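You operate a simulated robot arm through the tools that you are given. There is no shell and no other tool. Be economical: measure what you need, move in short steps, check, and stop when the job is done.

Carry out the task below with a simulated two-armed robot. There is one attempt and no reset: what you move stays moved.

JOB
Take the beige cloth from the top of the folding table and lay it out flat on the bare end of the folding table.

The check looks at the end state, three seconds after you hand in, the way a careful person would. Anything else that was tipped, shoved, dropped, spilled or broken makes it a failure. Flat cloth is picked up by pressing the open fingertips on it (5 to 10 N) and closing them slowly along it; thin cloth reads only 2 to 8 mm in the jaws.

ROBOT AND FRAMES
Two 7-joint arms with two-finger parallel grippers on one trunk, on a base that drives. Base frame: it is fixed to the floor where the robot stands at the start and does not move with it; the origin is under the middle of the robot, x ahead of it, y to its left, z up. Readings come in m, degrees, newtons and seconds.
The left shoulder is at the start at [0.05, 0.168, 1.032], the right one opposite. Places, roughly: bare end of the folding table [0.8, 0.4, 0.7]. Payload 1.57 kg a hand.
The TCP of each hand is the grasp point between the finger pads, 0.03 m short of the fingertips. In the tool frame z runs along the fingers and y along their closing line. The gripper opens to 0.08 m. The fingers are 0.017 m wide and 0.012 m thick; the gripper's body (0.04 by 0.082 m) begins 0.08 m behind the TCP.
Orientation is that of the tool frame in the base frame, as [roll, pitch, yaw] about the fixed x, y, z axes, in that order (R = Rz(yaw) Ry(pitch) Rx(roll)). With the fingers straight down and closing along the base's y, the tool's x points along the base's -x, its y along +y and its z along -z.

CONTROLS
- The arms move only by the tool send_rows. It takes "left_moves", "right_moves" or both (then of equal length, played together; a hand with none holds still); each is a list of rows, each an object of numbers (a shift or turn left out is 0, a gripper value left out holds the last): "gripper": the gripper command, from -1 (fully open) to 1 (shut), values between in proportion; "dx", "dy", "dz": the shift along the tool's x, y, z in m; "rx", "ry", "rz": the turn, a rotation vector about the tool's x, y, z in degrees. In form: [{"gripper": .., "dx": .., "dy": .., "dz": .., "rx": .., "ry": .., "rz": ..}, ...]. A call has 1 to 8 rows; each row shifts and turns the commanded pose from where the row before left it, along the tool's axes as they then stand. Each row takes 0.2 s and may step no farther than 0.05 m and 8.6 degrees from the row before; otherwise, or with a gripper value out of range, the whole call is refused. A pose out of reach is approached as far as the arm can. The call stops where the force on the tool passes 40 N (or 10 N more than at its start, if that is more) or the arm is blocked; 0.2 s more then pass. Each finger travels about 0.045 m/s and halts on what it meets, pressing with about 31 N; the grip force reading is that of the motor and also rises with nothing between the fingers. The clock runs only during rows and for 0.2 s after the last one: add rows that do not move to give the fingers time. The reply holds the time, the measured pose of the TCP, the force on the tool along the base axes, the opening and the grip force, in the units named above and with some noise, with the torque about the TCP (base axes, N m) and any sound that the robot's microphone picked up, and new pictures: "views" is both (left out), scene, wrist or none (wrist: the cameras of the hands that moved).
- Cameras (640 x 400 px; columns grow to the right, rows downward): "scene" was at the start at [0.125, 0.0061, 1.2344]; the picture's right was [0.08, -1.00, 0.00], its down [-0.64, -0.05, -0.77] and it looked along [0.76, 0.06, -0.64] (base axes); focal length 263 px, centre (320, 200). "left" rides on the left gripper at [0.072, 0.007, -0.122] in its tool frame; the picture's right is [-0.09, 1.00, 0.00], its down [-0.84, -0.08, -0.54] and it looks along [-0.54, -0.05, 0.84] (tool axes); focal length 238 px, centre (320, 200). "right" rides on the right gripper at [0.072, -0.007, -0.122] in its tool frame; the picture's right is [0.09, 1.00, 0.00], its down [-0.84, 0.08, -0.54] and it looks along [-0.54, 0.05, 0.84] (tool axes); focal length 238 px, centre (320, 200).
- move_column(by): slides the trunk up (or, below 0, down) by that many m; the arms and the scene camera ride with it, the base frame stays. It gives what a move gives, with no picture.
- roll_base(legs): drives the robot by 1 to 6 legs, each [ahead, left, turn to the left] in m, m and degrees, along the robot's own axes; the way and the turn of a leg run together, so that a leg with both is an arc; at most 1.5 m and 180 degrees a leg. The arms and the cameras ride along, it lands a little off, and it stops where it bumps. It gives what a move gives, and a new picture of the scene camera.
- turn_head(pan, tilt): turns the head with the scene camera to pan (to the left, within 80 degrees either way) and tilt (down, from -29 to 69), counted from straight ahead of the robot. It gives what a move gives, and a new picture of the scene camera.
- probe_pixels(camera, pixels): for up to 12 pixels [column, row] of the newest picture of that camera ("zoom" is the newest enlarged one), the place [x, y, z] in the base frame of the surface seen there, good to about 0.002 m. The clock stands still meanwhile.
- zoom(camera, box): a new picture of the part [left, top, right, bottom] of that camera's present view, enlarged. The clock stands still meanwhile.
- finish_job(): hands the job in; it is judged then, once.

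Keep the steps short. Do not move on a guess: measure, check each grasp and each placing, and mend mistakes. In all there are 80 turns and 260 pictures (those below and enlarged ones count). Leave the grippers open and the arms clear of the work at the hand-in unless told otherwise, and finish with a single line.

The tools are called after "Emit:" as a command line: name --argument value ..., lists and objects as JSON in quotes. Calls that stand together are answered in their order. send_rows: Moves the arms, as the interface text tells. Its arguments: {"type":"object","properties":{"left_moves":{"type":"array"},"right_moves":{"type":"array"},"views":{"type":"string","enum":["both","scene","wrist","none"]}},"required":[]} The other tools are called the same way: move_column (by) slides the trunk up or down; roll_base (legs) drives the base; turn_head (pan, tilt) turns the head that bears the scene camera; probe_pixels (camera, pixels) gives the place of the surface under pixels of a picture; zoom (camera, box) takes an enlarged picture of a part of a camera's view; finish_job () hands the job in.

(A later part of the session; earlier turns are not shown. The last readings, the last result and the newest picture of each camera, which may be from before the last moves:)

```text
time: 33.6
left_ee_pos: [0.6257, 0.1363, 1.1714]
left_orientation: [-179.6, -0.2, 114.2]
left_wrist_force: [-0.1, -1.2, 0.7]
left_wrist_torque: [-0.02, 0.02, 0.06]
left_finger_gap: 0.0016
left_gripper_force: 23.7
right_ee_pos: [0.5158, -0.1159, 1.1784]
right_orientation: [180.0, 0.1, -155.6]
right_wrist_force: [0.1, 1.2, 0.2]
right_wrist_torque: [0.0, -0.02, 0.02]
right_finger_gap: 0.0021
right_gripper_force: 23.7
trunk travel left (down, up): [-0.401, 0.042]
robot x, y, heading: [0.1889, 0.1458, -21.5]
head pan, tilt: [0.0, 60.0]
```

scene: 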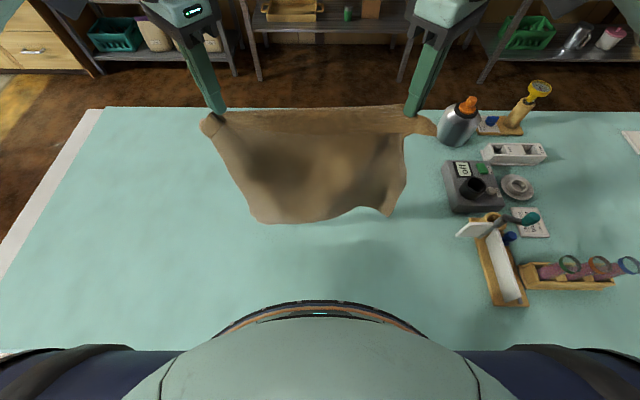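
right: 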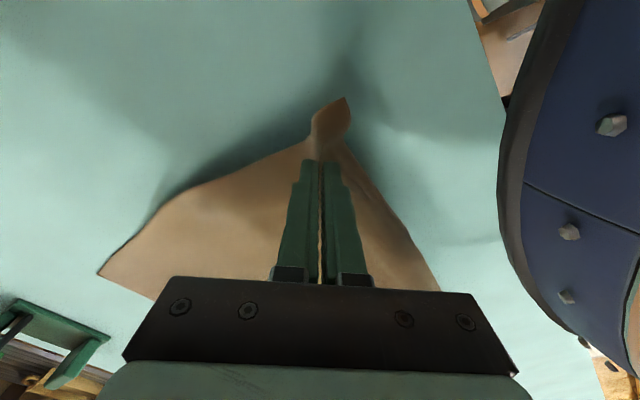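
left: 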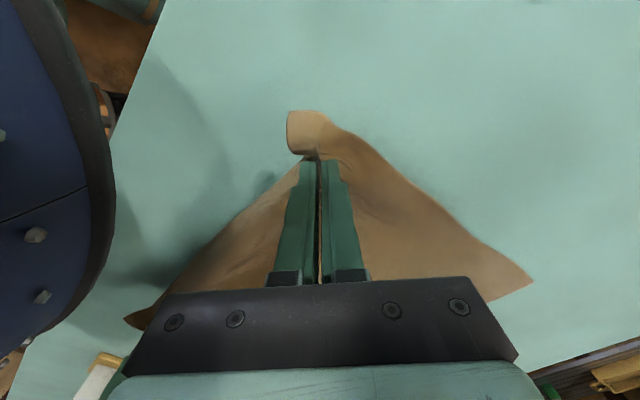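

The cloth hangs clear. I'll drive left 0.30 m.

Emit:
roll_base --legs '[[0, 0.3, 0]]'

```text
time: 34.8
left_ee_pos: [0.6262, 0.1338, 1.1703]
left_orientation: [-179.6, -0.3, 114.0]
left_wrist_force: [0.8, -1.0, 0.2]
left_wrist_torque: [-0.01, 0.04, -0.01]
left_finger_gap: 0.0016
left_gripper_force: 23.5
right_ee_pos: [0.5153, -0.116, 1.1769]
right_orientation: [179.8, 0.2, -155.7]
right_wrist_force: [-0.1, -0.4, 0.2]
right_wrist_torque: [0.01, -0.03, -0.02]
right_finger_gap: 0.0018
right_gripper_force: 23.7
trunk travel left (down, up): [-0.401, 0.042]
robot x, y, heading: [0.1871, 0.153, -21.6]
head pan, tilt: [0.0, 60.0]
stopped in leg 1: the robot was blocked; the commanded pose is now the measured one
```

scene: 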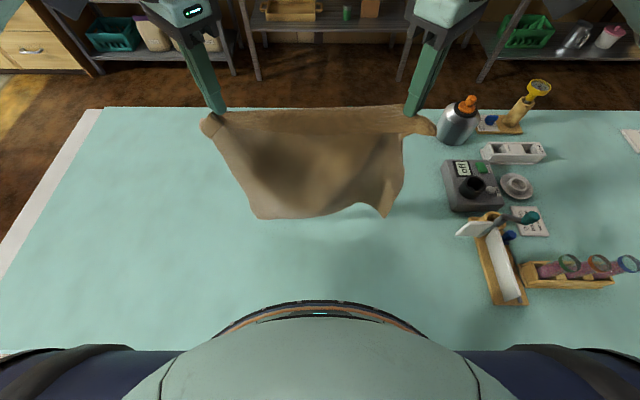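

I'm blocked at once. Maybe my left elbow is against the rack, so I'll look left.

Emit:
turn_head --pan 75 --tilt 50

Emit:
turn_head --pan -75 --tilt 50

```text
time: 36.3
left_ee_pos: [0.6258, 0.135, 1.1719]
left_orientation: [-179.5, -0.2, 113.9]
left_wrist_force: [-0.6, -1.1, 0.1]
left_wrist_torque: [0.01, 0.02, 0.0]
left_finger_gap: 0.0014
left_gripper_force: 23.3
right_ee_pos: [0.5158, -0.1159, 1.1767]
right_orientation: [179.8, 0.0, -155.8]
right_wrist_force: [-0.1, 0.4, -0.8]
right_wrist_torque: [0.0, -0.01, 0.02]
right_finger_gap: 0.0021
right_gripper_force: 24.0
trunk travel left (down, up): [-0.401, 0.042]
robot x, y, heading: [0.1873, 0.1512, -21.3]
head pan, tilt: [75.0, 50.0]
```

scene: 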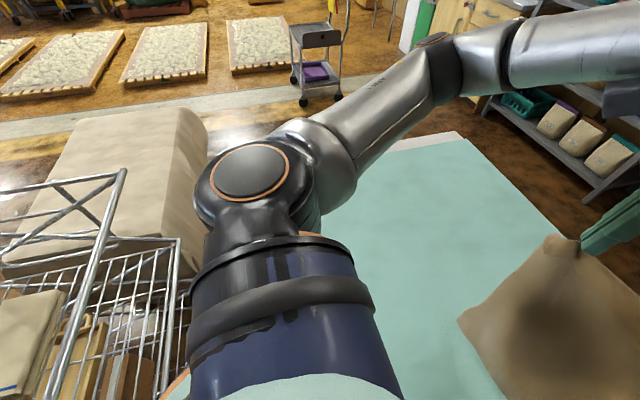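

```text
time: 38.6
left_ee_pos: [0.6261, 0.1351, 1.1702]
left_orientation: [-179.4, -0.3, 114.0]
left_wrist_force: [-0.9, -0.4, 0.8]
left_wrist_torque: [0.0, -0.01, 0.0]
left_finger_gap: 0.0017
left_gripper_force: 23.7
right_ee_pos: [0.5159, -0.1165, 1.1766]
right_orientation: [179.8, -0.1, -155.6]
right_wrist_force: [-0.2, 1.1, 0.1]
right_wrist_torque: [0.04, -0.02, -0.04]
right_finger_gap: 0.002
right_gripper_force: 24.0
trunk travel left (down, up): [-0.401, 0.042]
robot x, y, heading: [0.1888, 0.1481, -21.4]
head pan, tilt: [-75.0, 50.0]
```

scene: 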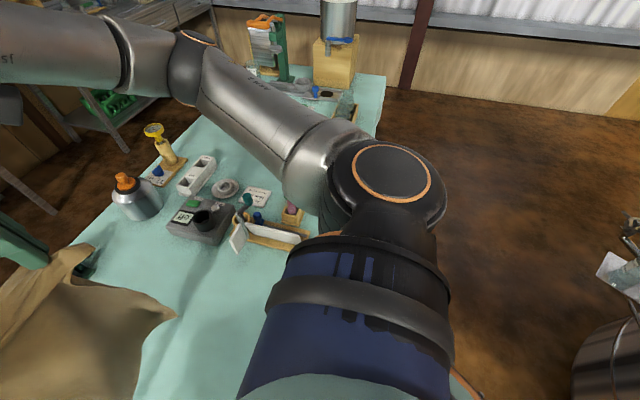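

The arms are clear, so the block is low, at the base against the rack. I'll try 4 cm further forward (the struts still stay short of the table edge) and then left again.

Emit:
turn_head --pan 10 --tilt 55

Emit:
roll_base --legs '[[0.04, 0, 0], [0, 0.2, 0]]'

```text
time: 40.2
left_ee_pos: [0.6257, 0.1341, 1.1708]
left_orientation: [-179.5, -0.3, 114.0]
left_wrist_force: [-0.9, 0.2, -0.9]
left_wrist_torque: [-0.05, 0.03, 0.0]
left_finger_gap: 0.0014
left_gripper_force: 23.3
right_ee_pos: [0.516, -0.1164, 1.1766]
right_orientation: [179.9, 0.0, -155.7]
right_wrist_force: [-0.5, 0.8, 0.5]
right_wrist_torque: [0.01, -0.02, -0.04]
right_finger_gap: 0.002
right_gripper_force: 23.4
trunk travel left (down, up): [-0.401, 0.042]
robot x, y, heading: [0.1898, 0.149, -21.4]
head pan, tilt: [10.0, 55.0]
```

scene: 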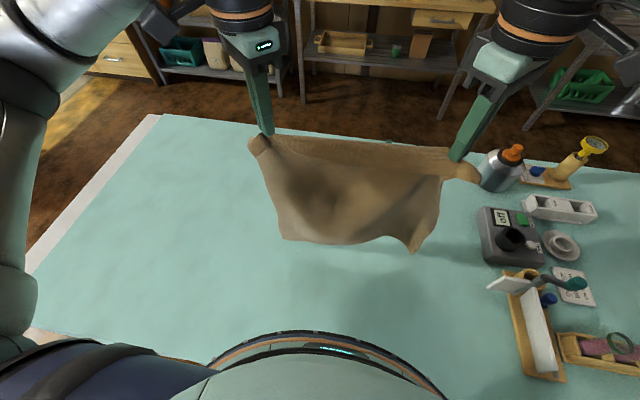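

```text
time: 41.8
left_ee_pos: [0.6357, 0.1402, 1.1717]
left_orientation: [-179.7, -0.1, 114.2]
left_wrist_force: [0.2, -0.6, 0.6]
left_wrist_torque: [-0.01, 0.01, 0.01]
left_finger_gap: 0.0015
left_gripper_force: 23.2
right_ee_pos: [0.5255, -0.1101, 1.1783]
right_orientation: [180.0, 0.2, -155.7]
right_wrist_force: [0.8, 0.4, -0.6]
right_wrist_torque: [0.01, 0.02, 0.0]
right_finger_gap: 0.0019
right_gripper_force: 23.8
trunk travel left (down, up): [-0.401, 0.042]
robot x, y, heading: [0.2014, 0.1512, -21.4]
head pan, tilt: [10.0, 55.0]
stopped in leg 2: the robot was blocked; the commanded pose is now the measured one
```

scene: 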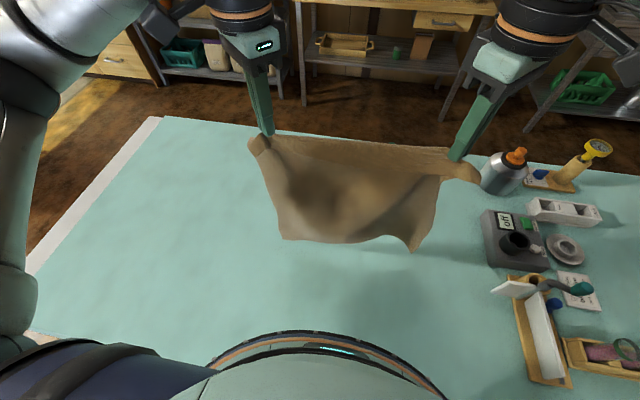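

Still blocked, likely by something under the table on the front left. From here the target centre (0.8,0.4) is only about 0.65 m away, at a bearing of about 22°. So I'll turn in place to face it, which carries the hanging cloth over the bare end.

Emit:
roll_base --legs '[[0, 0, 38]]'

```text
time: 42.7
left_ee_pos: [0.6349, 0.1439, 1.1713]
left_orientation: [-179.5, -0.2, 114.9]
left_wrist_force: [-0.7, -0.7, -0.2]
left_wrist_torque: [0.0, 0.01, 0.04]
left_finger_gap: 0.0018
left_gripper_force: 23.2
right_ee_pos: [0.5276, -0.1066, 1.177]
right_orientation: [179.9, 0.2, -154.9]
right_wrist_force: [0.1, 0.2, 0.5]
right_wrist_torque: [0.03, 0.02, -0.02]
right_finger_gap: 0.0019
right_gripper_force: 23.4
trunk travel left (down, up): [-0.401, 0.042]
robot x, y, heading: [0.2013, 0.1537, -20.8]
head pan, tilt: [10.0, 55.0]
stopped in leg 1: the robot was blocked; the commanded pose is now the measured one
```

scene: 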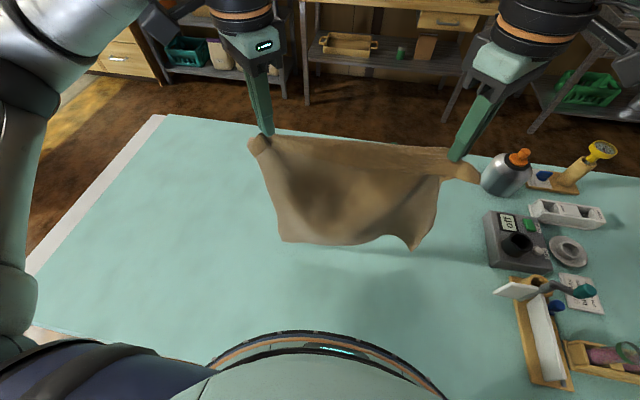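

Turning is blocked too, perhaps because I'm still pressed against the obstacle. I'll back away to the right 7 cm and then turn.

Emit:
roll_base --legs '[[0, -0.07, 0], [0, 0, 38]]'

```text
time: 43.9
left_ee_pos: [0.6352, 0.1452, 1.1703]
left_orientation: [-179.4, -0.2, 115.0]
left_wrist_force: [-0.1, 0.7, -0.1]
left_wrist_torque: [-0.03, 0.03, 0.02]
left_finger_gap: 0.0016
left_gripper_force: 23.7
right_ee_pos: [0.528, -0.1069, 1.1783]
right_orientation: [179.9, 0.1, -154.9]
right_wrist_force: [0.8, 0.1, 0.7]
right_wrist_torque: [0.0, 0.02, 0.01]
right_finger_gap: 0.0021
right_gripper_force: 23.9
trunk travel left (down, up): [-0.401, 0.042]
robot x, y, heading: [0.1978, 0.1539, -20.6]
head pan, tilt: [10.0, 55.0]
stopped in leg 1: the robot was blocked; the commanded pose is now the measured one
```

scene: 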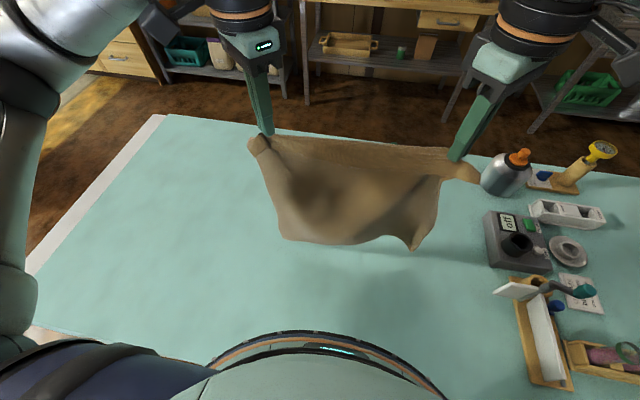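

Every direction is blocked now, and it began with the trunk lift that stopped short. The raised trunk's lower mechanism seems to be caught at the table edge. I'll raise the hands 10 cm with the arms and then bring the trunk back down 15 cm.

Emit:
send_rows --left_moves '[{"dz": -0.025}, {"dz": -0.025}, {"dz": -0.025}, {"dz": -0.025}, {}]' --right_moves '[{"dz": -0.025}, {"dz": -0.025}, {"dz": -0.025}, {"dz": -0.025}, {}]' --views "none"

Emit:
move_column --by -0.15

Emit:
zoom --camera "scene" --box '[0, 0, 640, 400]'

```text
time: 45.1
left_ee_pos: [0.6344, 0.1463, 1.2689]
left_orientation: [-179.6, -0.2, 114.9]
left_wrist_force: [0.3, -1.4, 0.3]
left_wrist_torque: [-0.03, -0.01, 0.01]
left_finger_gap: 0.0017
left_gripper_force: 23.8
right_ee_pos: [0.5294, -0.104, 1.278]
right_orientation: [180.0, 0.2, -154.8]
right_wrist_force: [-0.4, -0.7, 0.0]
right_wrist_torque: [0.05, 0.0, -0.01]
right_finger_gap: 0.0019
right_gripper_force: 23.1
trunk travel left (down, up): [-0.401, 0.042]
robot x, y, heading: [0.1977, 0.1551, -20.6]
head pan, tilt: [10.0, 55.0]
```

```text
time: 46.8
left_ee_pos: [0.6313, 0.1471, 1.1228]
left_orientation: [-179.8, 0.1, 114.9]
left_wrist_force: [-0.1, 0.2, 0.0]
left_wrist_torque: [-0.01, 0.02, 0.02]
left_finger_gap: 0.0017
left_gripper_force: 23.4
right_ee_pos: [0.5257, -0.1046, 1.1333]
right_orientation: [-179.9, 0.4, -155.0]
right_wrist_force: [-0.7, 1.2, -1.0]
right_wrist_torque: [-0.01, -0.01, 0.02]
right_finger_gap: 0.0021
right_gripper_force: 23.5
trunk travel left (down, up): [-0.251, 0.192]
robot x, y, heading: [0.1969, 0.1539, -20.8]
head pan, tilt: [10.0, 55.0]
```

```text
1.00 times, centred on (320, 200) of scene
```

zoom: 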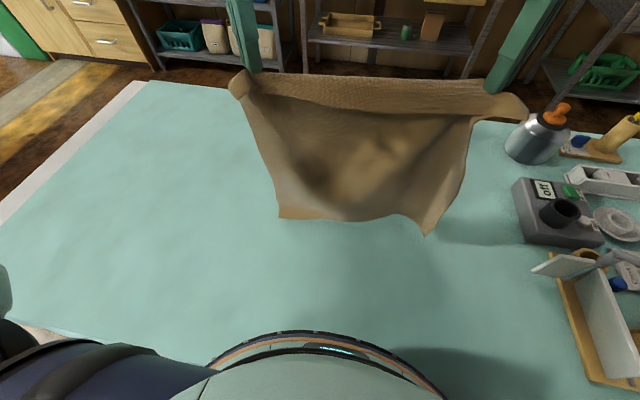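

The trunk is back at the height where driving worked. I'll try left again.

Emit:
roll_base --legs '[[0, 0.15, 0]]'

```text
time: 48.1
left_ee_pos: [0.6819, 0.2811, 1.1223]
left_orientation: [-179.8, 0.1, 115.0]
left_wrist_force: [0.6, -0.2, 0.1]
left_wrist_torque: [-0.02, 0.02, 0.02]
left_finger_gap: 0.0016
left_gripper_force: 23.0
right_ee_pos: [0.5754, 0.0315, 1.1322]
right_orientation: [-179.9, 0.5, -154.7]
right_wrist_force: [0.1, 0.3, -0.2]
right_wrist_torque: [-0.01, -0.03, -0.01]
right_finger_gap: 0.002
right_gripper_force: 24.0
trunk travel left (down, up): [-0.251, 0.192]
robot x, y, heading: [0.2467, 0.2903, -20.6]
head pan, tilt: [10.0, 55.0]
```

scene: 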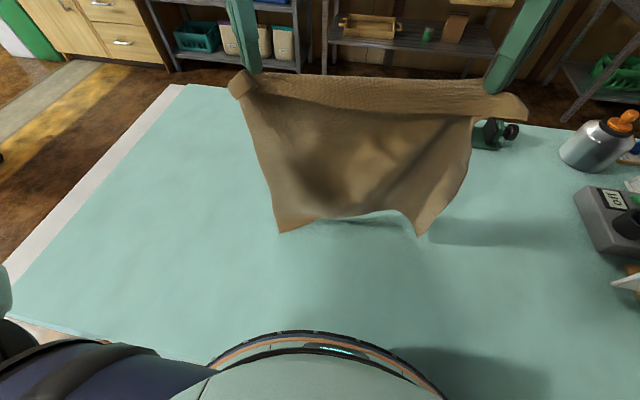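

That was it, the drive works. I'll go another 0.16 m left.

Emit:
roll_base --legs '[[0, 0.16, 0]]'

```text
time: 49.6
left_ee_pos: [0.7363, 0.4309, 1.1234]
left_orientation: [-179.8, 0.1, 115.0]
left_wrist_force: [0.1, -0.1, -1.0]
left_wrist_torque: [-0.05, -0.01, -0.06]
left_finger_gap: 0.0015
left_gripper_force: 23.4
right_ee_pos: [0.6313, 0.1808, 1.1334]
right_orientation: [-179.9, 0.4, -154.8]
right_wrist_force: [-0.1, 0.2, -0.3]
right_wrist_torque: [-0.03, 0.0, 0.0]
right_finger_gap: 0.0021
right_gripper_force: 23.9
trunk travel left (down, up): [-0.251, 0.192]
robot x, y, heading: [0.3057, 0.4355, -20.6]
head pan, tilt: [10.0, 55.0]
```

scene: 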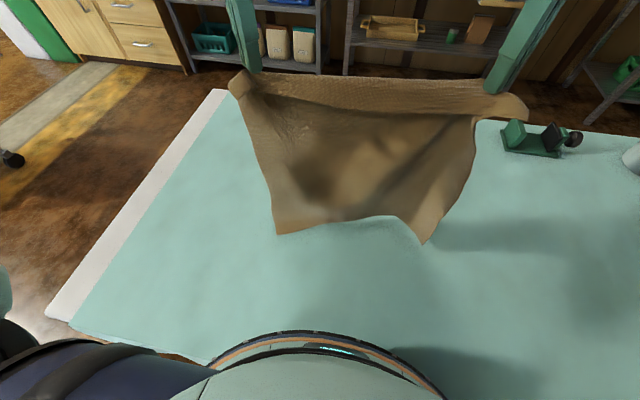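

The robot is at l=0.515. I'll drive a bit further, left 5 cm and ahead 2 cm, then shift the hands.

Emit:
roll_base --legs '[[0, 0.05, 0], [0.02, 0, 0]]'

```text
time: 51.0
left_ee_pos: [0.7658, 0.4723, 1.1234]
left_orientation: [-179.9, -0.1, 114.5]
left_wrist_force: [0.4, 0.1, -0.7]
left_wrist_torque: [-0.02, 0.01, 0.0]
left_finger_gap: 0.0016
left_gripper_force: 23.7
right_ee_pos: [0.6577, 0.2203, 1.1336]
right_orientation: [-179.8, 0.5, -155.2]
right_wrist_force: [-0.3, 0.7, 0.1]
right_wrist_torque: [0.0, 0.02, -0.02]
right_finger_gap: 0.0018
right_gripper_force: 24.0
trunk travel left (down, up): [-0.251, 0.192]
robot x, y, heading: [0.3335, 0.4781, -20.8]
head pan, tilt: [10.0, 55.0]
stopped in leg 2: the robot was blocked; the commanded pose is now the measured one
```

scene: 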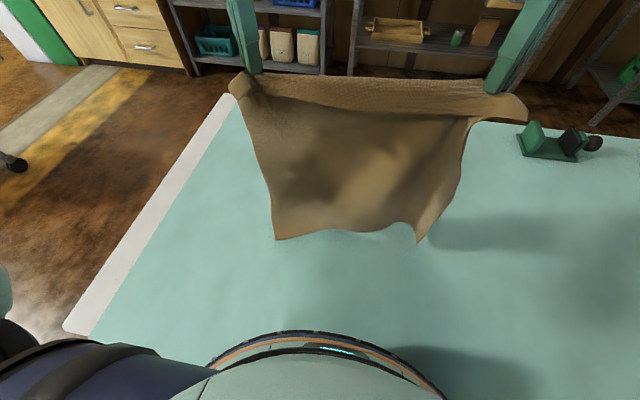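

The robot is at l=0.564, f=0.144. Next I'll move both hands forward 0.21 m, left 0.075 m and up 3 cm, so that the hanging far edge is over its landing line at f≈0.75.

Emit:
send_rows --left_moves '[{"dx": -0.0159, "dy": 0.0336, "dz": -0.005}, {"dx": -0.0159, "dy": 0.0336, "dz": -0.005}, {"dx": -0.0159, "dy": 0.0336, "dz": -0.005}, {"dx": -0.0159, "dy": 0.0336, "dz": -0.005}, {"dx": -0.0159, "dy": 0.0336, "dz": -0.005}, {"dx": -0.0159, "dy": 0.0336, "dz": -0.005}, {}, {}]' --right_moves '[{"dx": -0.0336, "dy": -0.0159, "dz": -0.006}, {"dx": -0.0336, "dy": -0.0159, "dz": -0.004}, {"dx": -0.0336, "dy": -0.0159, "dz": -0.003}, {"dx": -0.0336, "dy": -0.0159, "dz": -0.003}, {"dx": -0.0336, "dy": -0.0159, "dz": -0.002}, {"dx": -0.0336, "dy": -0.0159, "dz": -0.002}, {}, {}]' --views "scene"

```text
time: 52.8
left_ee_pos: [0.929, 0.4655, 1.1402]
left_orientation: [-180.0, 0.2, 114.6]
left_wrist_force: [-0.2, 0.7, -0.4]
left_wrist_torque: [0.0, 0.01, 0.0]
left_finger_gap: 0.0014
left_gripper_force: 24.2
left hand out of reach, approached as far as the arm can: row 5, 6
right_ee_pos: [0.7743, 0.2591, 1.1129]
right_orientation: [-179.7, 0.7, -155.2]
right_wrist_force: [0.4, 0.6, -0.2]
right_wrist_torque: [-0.01, 0.0, 0.02]
right_finger_gap: 0.0021
right_gripper_force: 23.5
right hand out of reach, approached as far as the arm can: row 3, 4, 5, 6
trunk travel left (down, up): [-0.251, 0.192]
robot x, y, heading: [0.3326, 0.4774, -20.7]
head pan, tilt: [10.0, 55.0]
```

scene: 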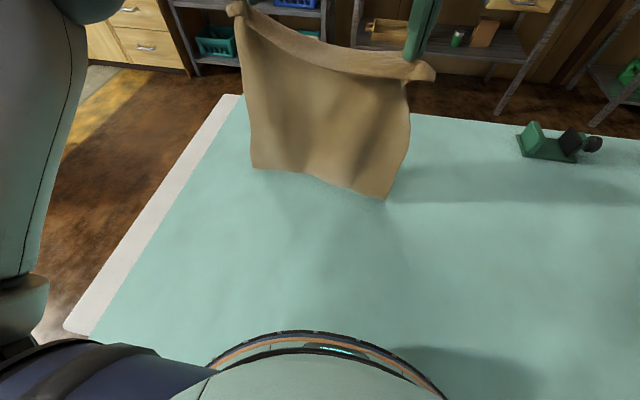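

The hands reached f≈0.70 on the left and 0.63 on the right, so the arms are at their limit with the tools straight down. I'll tilt both tools forward 35° about the TCP to gain reach.

Emit:
send_rows --left_moves '[{"rx": -4.95, "ry": -4.95}, {"rx": -4.95, "ry": -4.95}, {"rx": -4.95, "ry": -4.95}, {"rx": -4.95, "ry": -4.95}, {"rx": -4.95, "ry": -4.95}, {}]' --right_moves '[{"rx": 4.95, "ry": -4.95}, {"rx": 4.95, "ry": -4.95}, {"rx": 4.95, "ry": -4.95}, {"rx": 4.95, "ry": -4.95}, {"rx": 4.95, "ry": -4.95}, {}]' --views "scene"

```text
time: 54.2
left_ee_pos: [0.9289, 0.4699, 1.1431]
left_orientation: [153.7, 24.1, 108.9]
left_wrist_force: [-0.1, -0.3, -1.6]
left_wrist_torque: [0.01, -0.01, 0.0]
left_finger_gap: 0.0014
left_gripper_force: 22.9
right_ee_pos: [0.7765, 0.2584, 1.1135]
right_orientation: [-153.1, 24.4, -149.3]
right_wrist_force: [0.4, 0.0, -0.8]
right_wrist_torque: [0.01, 0.03, 0.02]
right_finger_gap: 0.002
right_gripper_force: 23.6
trunk travel left (down, up): [-0.251, 0.192]
robot x, y, heading: [0.335, 0.4801, -20.9]
head pan, tilt: [10.0, 55.0]
```

scene: 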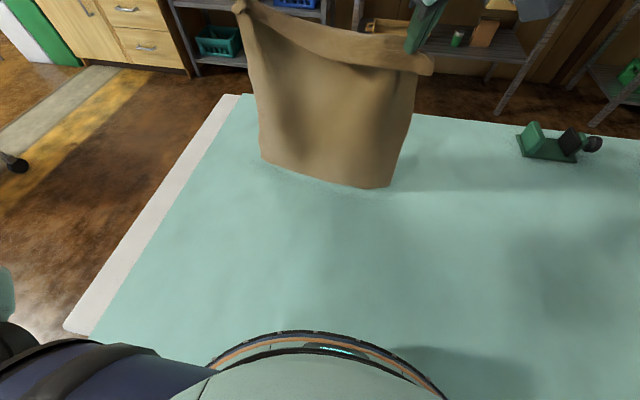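

The tilt worked. Now I'll square up the held edge: left hand to f≈0.74, right hand to f≈0.74, hands 0.28 m apart and both at z≈1.125.

Emit:
send_rows --left_moves '[{"dx": -0.0019, "dy": 0.0061, "dz": 0.0094}, {"dx": -0.0019, "dy": 0.0061, "dz": 0.0094}, {"dx": -0.0019, "dy": 0.0061, "dz": 0.0094}, {"dx": -0.0019, "dy": 0.0061, "dz": 0.0094}, {}, {}]' --right_moves '[{"dx": -0.0142, "dy": -0.0192, "dz": 0.0129}, {"dx": -0.0142, "dy": -0.0192, "dz": 0.0129}, {"dx": -0.0142, "dy": -0.0192, "dz": 0.0129}, {"dx": -0.0142, "dy": -0.0192, "dz": 0.0129}, {}, {}]' --views "scene"

```text
time: 55.6
left_ee_pos: [0.9709, 0.4661, 1.1235]
left_orientation: [153.6, 24.1, 108.9]
left_wrist_force: [-0.8, -1.1, 0.4]
left_wrist_torque: [-0.02, 0.03, -0.02]
left_finger_gap: 0.0013
left_gripper_force: 23.6
right_ee_pos: [0.8723, 0.2085, 1.1287]
right_orientation: [-153.3, 24.6, -149.4]
right_wrist_force: [0.4, 1.1, -0.2]
right_wrist_torque: [0.06, 0.01, 0.03]
right_finger_gap: 0.0021
right_gripper_force: 23.5
trunk travel left (down, up): [-0.251, 0.192]
robot x, y, heading: [0.333, 0.4773, -21.0]
head pan, tilt: [10.0, 55.0]
```

scene: 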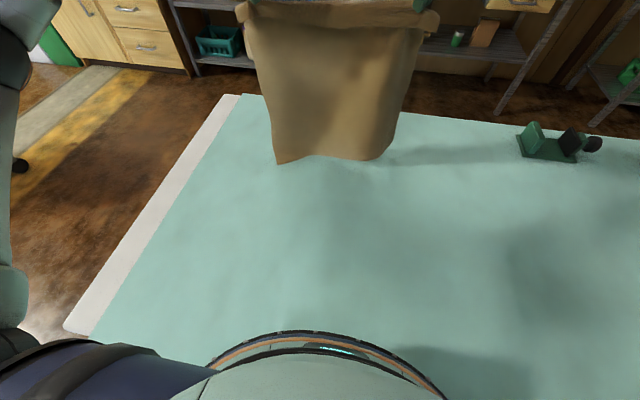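

Emit:
probe_pixels --camera "scene" --pixels '[[278, 160], [330, 153], [380, 156], [300, 150], [330, 100], [265, 60], [410, 60], [360, 150]]'

```text
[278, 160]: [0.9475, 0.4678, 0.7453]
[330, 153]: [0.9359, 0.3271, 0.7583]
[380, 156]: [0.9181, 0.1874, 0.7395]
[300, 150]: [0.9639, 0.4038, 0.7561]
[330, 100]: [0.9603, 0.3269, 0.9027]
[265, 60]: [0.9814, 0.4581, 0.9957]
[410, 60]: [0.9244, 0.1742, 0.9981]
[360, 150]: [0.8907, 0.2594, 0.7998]
```

The bottom edge is just touching the table along f≈0.72–0.76. I'll lay the cloth by pulling the held edge back toward me while lowering it along an arc, and untilt the tools on the way.

Emit:
send_rows --left_moves '[{"dx": 0.023, "dy": -0.023, "dz": -0.0057}, {"dx": 0.0267, "dy": -0.0267, "dz": 0.0016}, {"dx": 0.0214, "dy": -0.0214, "dz": -0.009, "rx": 4.95, "ry": 4.95}, {"dx": 0.0221, "dy": -0.0221, "dz": -0.0053, "rx": 4.95, "ry": 4.95}, {"dx": 0.0233, "dy": -0.0233, "dz": 0.0024, "rx": 4.95, "ry": 4.95}, {"dx": 0.0233, "dy": -0.0233, "dz": 0.0082, "rx": 4.95, "ry": 4.95}, {"dx": 0.0228, "dy": -0.0228, "dz": 0.0162, "rx": 4.95, "ry": 4.95}, {"dx": 0.0212, "dy": -0.0212, "dz": 0.024}]' --right_moves '[{"dx": 0.023, "dy": 0.023, "dz": -0.0057}, {"dx": 0.0267, "dy": 0.0267, "dz": 0.0016}, {"dx": 0.0214, "dy": 0.0214, "dz": -0.009, "rx": -4.95, "ry": 4.95}, {"dx": 0.0221, "dy": 0.0221, "dz": -0.0053, "rx": -4.95, "ry": 4.95}, {"dx": 0.0233, "dy": 0.0233, "dz": 0.0024, "rx": -4.95, "ry": 4.95}, {"dx": 0.0233, "dy": 0.0233, "dz": 0.0082, "rx": -4.95, "ry": 4.95}, {"dx": 0.0228, "dy": 0.0228, "dz": 0.0162, "rx": -4.95, "ry": 4.95}, {"dx": 0.0212, "dy": 0.0212, "dz": 0.024}]' --views "scene"

```text
time: 57.4
left_ee_pos: [0.7487, 0.5502, 0.9933]
left_orientation: [-179.9, 0.0, 114.7]
left_wrist_force: [0.7, 0.2, -0.1]
left_wrist_torque: [0.02, -0.01, -0.01]
left_finger_gap: 0.0
left_gripper_force: 21.3
right_ee_pos: [0.6481, 0.2884, 0.9943]
right_orientation: [-179.7, 0.7, -155.3]
right_wrist_force: [0.1, -0.2, 0.1]
right_wrist_torque: [-0.02, -0.04, 0.01]
right_finger_gap: 0.002
right_gripper_force: 23.8
trunk travel left (down, up): [-0.251, 0.192]
robot x, y, heading: [0.3344, 0.4828, -20.8]
head pan, tilt: [10.0, 55.0]
```

scene: 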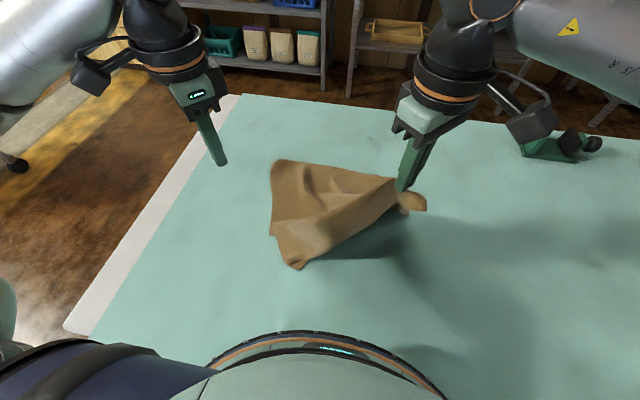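

The left jaw slipped off its corner, at gap 0, but the right still holds and the far part is lying down. I'll finish lowering the right corner to its place and open the left hand clear, then look.

Emit:
send_rows --left_moves '[{"gripper": 0}, {}, {}, {}, {}, {}, {}]' --right_moves '[{"dx": 0.0136, "dy": 0.0136, "dz": 0.028}, {"dx": 0.0136, "dy": 0.0136, "dz": 0.033}, {"dx": 0.0136, "dy": 0.0136, "dz": 0.036}, {"dx": 0.0136, "dy": 0.0136, "dz": 0.036}, {"dx": 0.0136, "dy": 0.0136, "dz": 0.038}, {"dx": 0.0136, "dy": 0.0136, "dz": 0.038}, {}]' --views "both"

Emit:
zoom --camera "scene" --box '[200, 130, 488, 310]'

```text
time: 59.0
left_ee_pos: [0.7488, 0.5494, 0.9939]
left_orientation: [-180.0, 0.2, 114.6]
left_wrist_force: [0.2, -1.2, 0.6]
left_wrist_torque: [0.02, -0.02, -0.03]
left_finger_gap: 0.0401
left_gripper_force: 0.1
right_ee_pos: [0.5411, 0.3298, 0.783]
right_orientation: [-179.7, 0.7, -155.1]
right_wrist_force: [-0.4, 0.0, 0.8]
right_wrist_torque: [-0.02, -0.02, 0.02]
right_finger_gap: 0.0018
right_gripper_force: 23.3
trunk travel left (down, up): [-0.251, 0.192]
robot x, y, heading: [0.3356, 0.4797, -20.7]
head pan, tilt: [10.0, 55.0]
```

scene: 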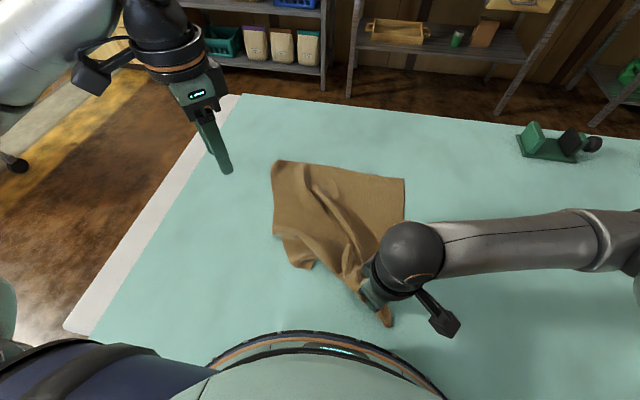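
right: 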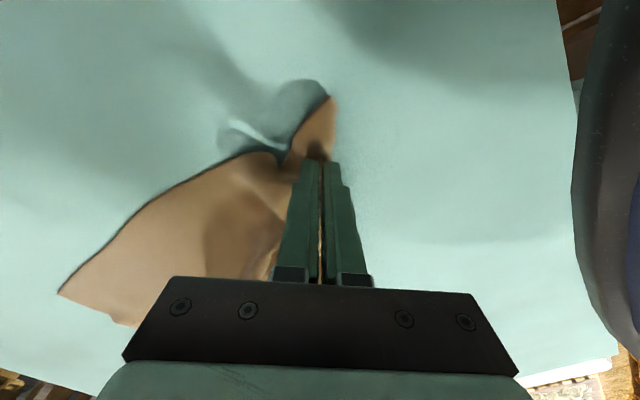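
left: 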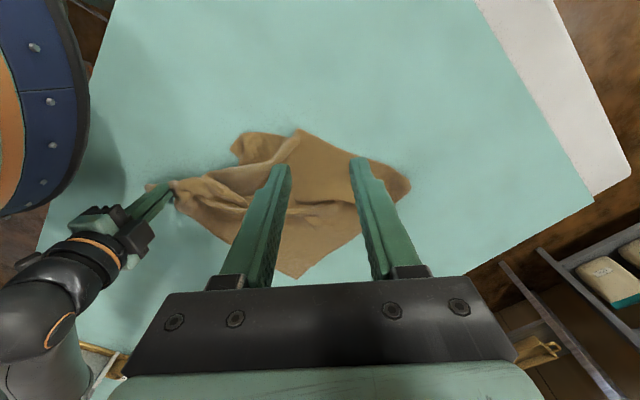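

```text
2.22 times, centred on (344, 220) of scene
```

zoom: 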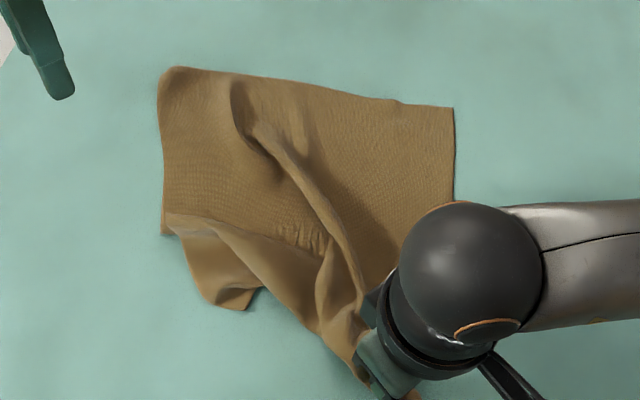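

The near-left corner has flopped and folded. I'll look at it more closely.

Emit:
zoom --camera "left" --box '[130, 90, 430, 290]'

Emit:
probe_pixels --camera "scene" --pixels '[[273, 236], [272, 163], [404, 179], [300, 268], [310, 268], [290, 255], [345, 275], [285, 228], [330, 240], [403, 215], [388, 322], [365, 215]]'

```text
2.00 times, centred on (280, 190) of left
```

zoom: 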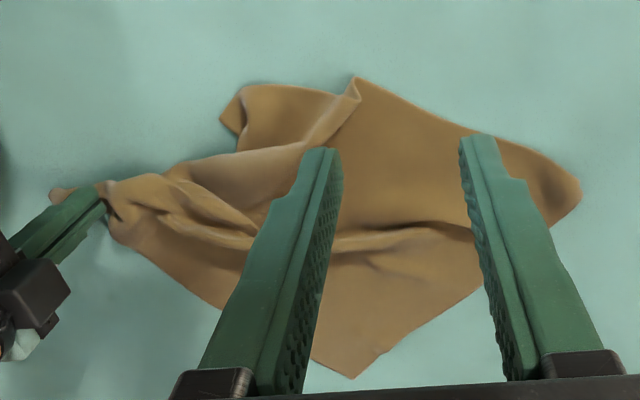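

```text
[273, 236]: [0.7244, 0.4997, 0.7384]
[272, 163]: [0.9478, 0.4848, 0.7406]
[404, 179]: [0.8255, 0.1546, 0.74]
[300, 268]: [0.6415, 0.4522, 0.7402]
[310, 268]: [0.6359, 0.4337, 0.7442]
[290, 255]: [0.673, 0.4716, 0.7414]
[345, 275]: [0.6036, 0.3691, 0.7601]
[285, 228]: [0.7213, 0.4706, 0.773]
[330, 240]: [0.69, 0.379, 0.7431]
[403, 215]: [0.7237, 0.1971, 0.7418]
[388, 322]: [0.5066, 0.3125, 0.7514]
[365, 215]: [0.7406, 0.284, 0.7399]
```

Emit:
probe_pixels --camera "left" --pixels '[[242, 149], [250, 139], [265, 135], [285, 138], [306, 130], [262, 150], [250, 152], [275, 150]]'

```text
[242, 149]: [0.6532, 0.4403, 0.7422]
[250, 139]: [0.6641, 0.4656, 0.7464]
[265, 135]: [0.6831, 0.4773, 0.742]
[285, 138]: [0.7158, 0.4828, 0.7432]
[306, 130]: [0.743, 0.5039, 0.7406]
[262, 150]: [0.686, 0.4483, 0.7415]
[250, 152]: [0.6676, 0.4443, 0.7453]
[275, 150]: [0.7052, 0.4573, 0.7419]
```

The near-left corner is at about (0.65,0.44) and should be near (0.63,0.64). The current left jaw line runs along the hem there. I'll go over (0.668,0.456), just above it.

Emit:
send_rows --left_moves '[{"dx": -0.0086, "dy": -0.0187, "dz": 0.0348}, {"dx": -0.0086, "dy": -0.0187, "dz": 0.0348}, {"dx": -0.0086, "dy": -0.0187, "dz": 0.0348}, {"dx": -0.0086, "dy": -0.0187, "dz": 0.0348}, {"dx": -0.0086, "dy": -0.0187, "dz": 0.0348}, {"dx": -0.0086, "dy": -0.0187, "dz": 0.0348}, {}]' --views "wrist"

Emit:
zoom --camera "left" --box '[160, 60, 480, 260]'

```text
time: 60.6
left_ee_pos: [0.6664, 0.4562, 0.7813]
left_orientation: [-179.9, 0.2, 114.5]
left_wrist_force: [0.3, 0.4, -0.8]
left_wrist_torque: [0.01, -0.02, -0.04]
left_finger_gap: 0.04
left_gripper_force: 0.1
right_ee_pos: [0.5425, 0.3292, 0.7828]
right_orientation: [-179.7, 0.6, -155.1]
right_wrist_force: [0.0, -0.4, -0.1]
right_wrist_torque: [-0.06, -0.02, 0.01]
right_finger_gap: 0.0019
right_gripper_force: 23.6
trunk travel left (down, up): [-0.251, 0.192]
robot x, y, heading: [0.3338, 0.48, -20.8]
head pan, tilt: [10.0, 55.0]
```

left: 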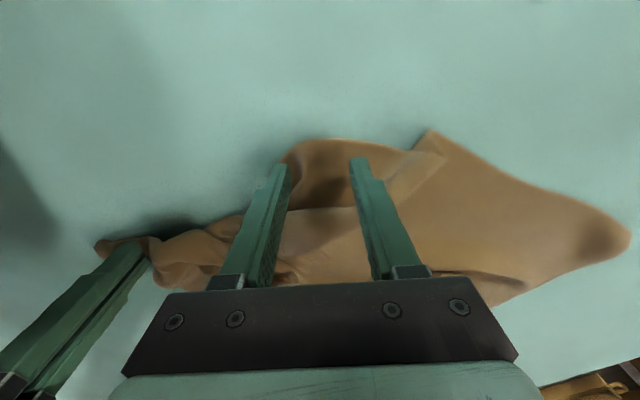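

```text
2.00 times, centred on (320, 160) of left
```

zoom: 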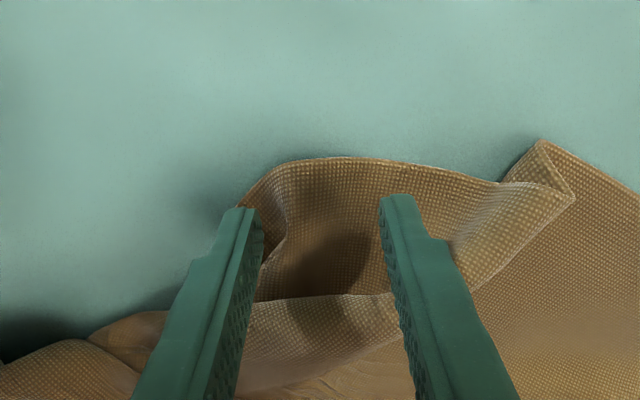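

The left fingertip is right at the corner's limit, so I'll shift 1.2 cm along the hem, press down and read the force.

Emit:
send_rows --left_moves '[{"dy": 0.012}, {"dz": 0.006}, {"dz": 0.003}, {}]' --views "none"

```text
time: 61.6
left_ee_pos: [0.6768, 0.4604, 0.7764]
left_orientation: [-180.0, 0.2, 114.6]
left_wrist_force: [0.5, 0.2, 0.7]
left_wrist_torque: [-0.01, -0.01, 0.01]
left_finger_gap: 0.0398
left_gripper_force: 0.1
right_ee_pos: [0.5418, 0.3293, 0.7828]
right_orientation: [-179.7, 0.6, -155.1]
right_wrist_force: [1.0, 0.3, -0.8]
right_wrist_torque: [0.01, -0.03, 0.03]
right_finger_gap: 0.0022
right_gripper_force: 23.3
trunk travel left (down, up): [-0.251, 0.192]
robot x, y, heading: [0.3369, 0.4796, -20.9]
head pan, tilt: [10.0, 55.0]
```

Emit:
send_rows --left_moves '[{"dz": 0.003}, {"dz": 0.002}, {}]' --views "none"

```text
time: 62.4
left_ee_pos: [0.677, 0.4598, 0.7716]
left_orientation: [179.9, 0.2, 114.6]
left_wrist_force: [-2.1, 8.9, 28.4]
left_wrist_torque: [0.07, 0.49, -0.15]
left_finger_gap: 0.0401
left_gripper_force: 0.1
right_ee_pos: [0.5418, 0.3303, 0.7833]
right_orientation: [-179.7, 0.7, -155.1]
right_wrist_force: [-0.1, 0.7, 0.1]
right_wrist_torque: [-0.03, 0.0, 0.02]
right_finger_gap: 0.0022
right_gripper_force: 23.2
trunk travel left (down, up): [-0.251, 0.192]
robot x, y, heading: [0.3359, 0.4766, -20.9]
head pan, tilt: [10.0, 55.0]
```

The press is 28 N, too hard, so I'll ease up 2 mm and then close slowly.

Emit:
send_rows --left_moves '[{"dz": -0.002}, {"gripper": 0.15}, {"gripper": 0.3}, {"gripper": 0.45}, {"gripper": 0.6}, {"gripper": 0.75}, {"gripper": 0.9}, {"gripper": 1}]' --views "wrist"

Emit:
send_rows --left_moves '[{}, {"dz": -0.01}, {"dz": -0.015}, {"dz": -0.015}, {}]' --views "both"

```text
time: 64.2
left_ee_pos: [0.6782, 0.4603, 0.7731]
left_orientation: [-180.0, 0.2, 114.6]
left_wrist_force: [0.1, -0.2, 0.3]
left_wrist_torque: [-0.01, -0.02, 0.01]
left_finger_gap: 0.0023
left_gripper_force: 19.5
right_ee_pos: [0.5423, 0.3301, 0.7836]
right_orientation: [-179.7, 0.6, -155.1]
right_wrist_force: [0.2, 0.4, -1.2]
right_wrist_torque: [0.0, 0.0, 0.02]
right_finger_gap: 0.0018
right_gripper_force: 23.2
trunk travel left (down, up): [-0.251, 0.192]
robot x, y, heading: [0.3367, 0.4773, -21.1]
head pan, tilt: [10.0, 55.0]
```

left: 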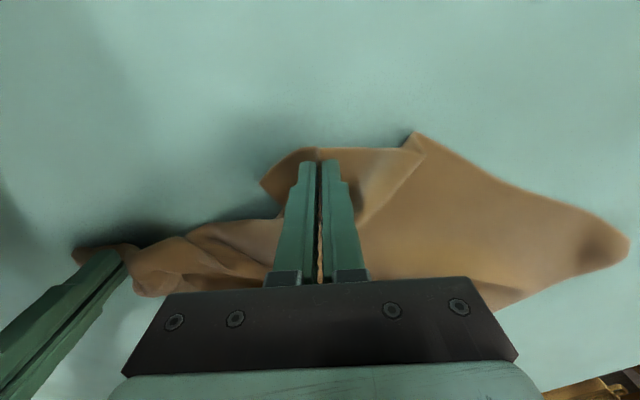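

```text
time: 65.4
left_ee_pos: [0.6784, 0.4605, 0.8118]
left_orientation: [-180.0, 0.2, 114.6]
left_wrist_force: [-0.2, -0.6, 0.5]
left_wrist_torque: [-0.03, 0.01, -0.04]
left_finger_gap: 0.0024
left_gripper_force: 23.6
right_ee_pos: [0.5429, 0.3291, 0.7833]
right_orientation: [-179.7, 0.6, -155.1]
right_wrist_force: [-0.1, -0.3, -0.1]
right_wrist_torque: [0.01, 0.02, 0.02]
right_finger_gap: 0.002
right_gripper_force: 23.4
trunk travel left (down, up): [-0.251, 0.192]
robot x, y, heading: [0.3388, 0.4789, -20.9]
head pan, tilt: [10.0, 55.0]
```

scene: 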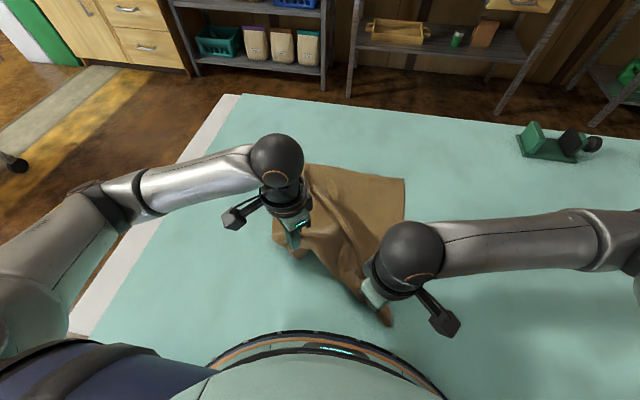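
left: 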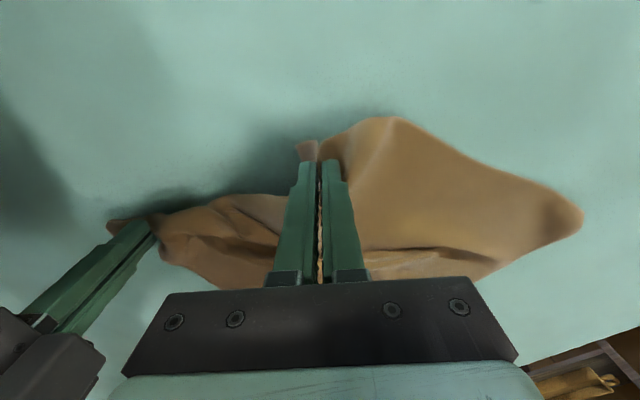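

The corner is held at 2.4 mm. I'll draw it out to its place at about (0.66,0.61), with the right hand anchoring the other corner.

Emit:
send_rows --left_moves '[{"dx": 0.0243, "dy": 0.0078, "dz": -0.015}, {"dx": 0.0243, "dy": 0.0078, "dz": -0.01}, {"dx": 0.0243, "dy": 0.0078}, {"dx": 0.0243, "dy": 0.0078, "dz": 0.01}, {"dx": 0.0243, "dy": 0.0078, "dz": 0.015}, {"dx": 0.0243, "dy": 0.0078, "dz": 0.015}, {}]' --views "both"

Emit:
zoom --camera "scene" --box '[200, 130, 488, 310]'

```text
time: 67.0
left_ee_pos: [0.6599, 0.613, 0.7956]
left_orientation: [180.0, 0.2, 114.6]
left_wrist_force: [-0.1, -0.2, 0.2]
left_wrist_torque: [0.0, -0.02, 0.0]
left_finger_gap: 0.0021
left_gripper_force: 23.9
right_ee_pos: [0.5423, 0.3307, 0.7835]
right_orientation: [-179.7, 0.6, -155.1]
right_wrist_force: [0.7, 0.3, -0.1]
right_wrist_torque: [0.0, -0.02, 0.0]
right_finger_gap: 0.0019
right_gripper_force: 23.4
trunk travel left (down, up): [-0.251, 0.192]
robot x, y, heading: [0.3329, 0.4773, -20.8]
head pan, tilt: [10.0, 55.0]
```

scene: 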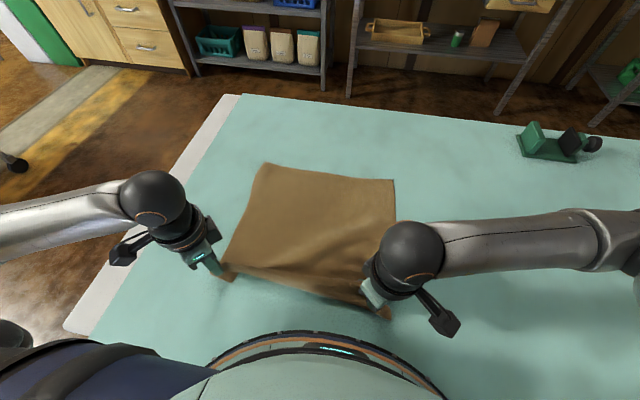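
left: 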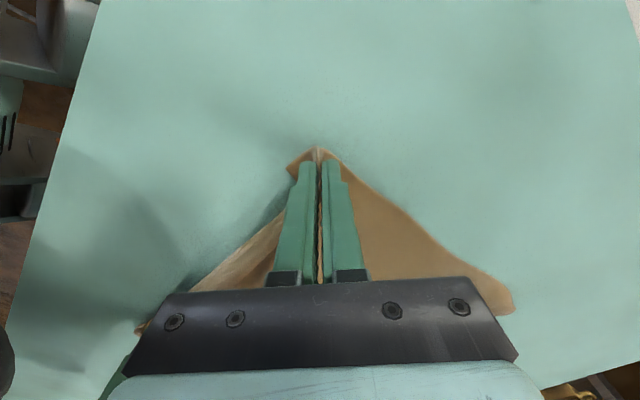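

```text
2.22 times, centred on (344, 220) of scene
```

zoom: 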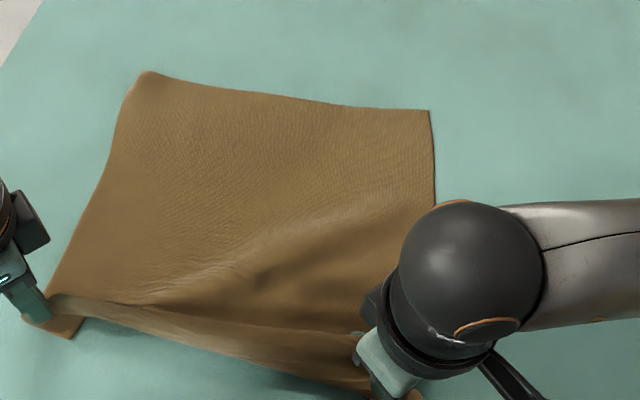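

It opened out very well. I'll pull both corners gently taut (about 1 cm outward and back) while lowering them to the table.

Emit:
send_rows --left_moves '[{"dx": 0.0064, "dy": -0.0021, "dz": 0.007}, {"dx": 0.0064, "dy": -0.0021, "dz": 0.007}, {"dz": 0.006}, {}]' --right_moves '[{"dx": 0.0085, "dz": 0.003}, {"dx": 0.0085, "dz": 0.003}, {"dz": 0.002}, {}]' --views "both"

Emit:
zoom --camera "scene" --box '[200, 130, 488, 310]'

```text
time: 68.0
left_ee_pos: [0.6507, 0.6216, 0.7767]
left_orientation: [-179.9, 0.3, 114.6]
left_wrist_force: [-5.2, -8.6, 4.6]
left_wrist_torque: [-0.29, 0.15, -0.05]
left_finger_gap: 0.0023
left_gripper_force: 23.7
right_ee_pos: [0.5265, 0.3238, 0.7754]
right_orientation: [-179.7, 0.7, -155.1]
right_wrist_force: [3.7, 9.0, 0.5]
right_wrist_torque: [0.24, -0.12, 0.02]
right_finger_gap: 0.0022
right_gripper_force: 23.8
trunk travel left (down, up): [-0.251, 0.192]
robot x, y, heading: [0.333, 0.4804, -20.7]
head pan, tilt: [10.0, 55.0]
```

scene: 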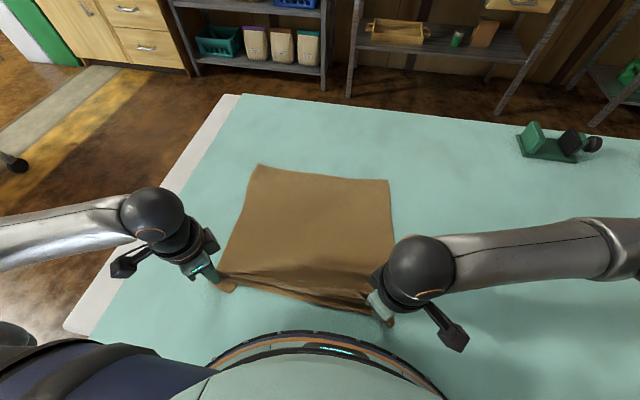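
right: 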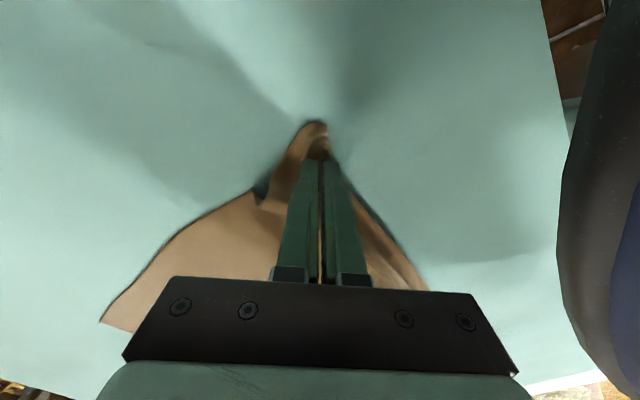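
left: 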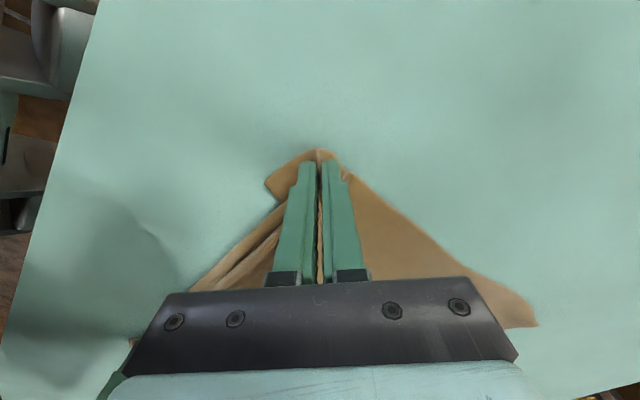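

```text
2.22 times, centred on (344, 220) of scene
```

zoom: 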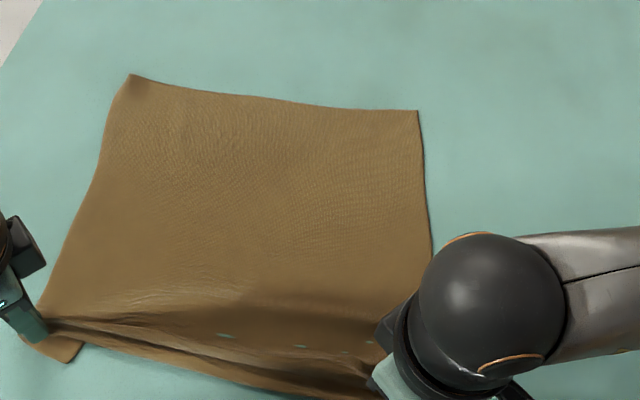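

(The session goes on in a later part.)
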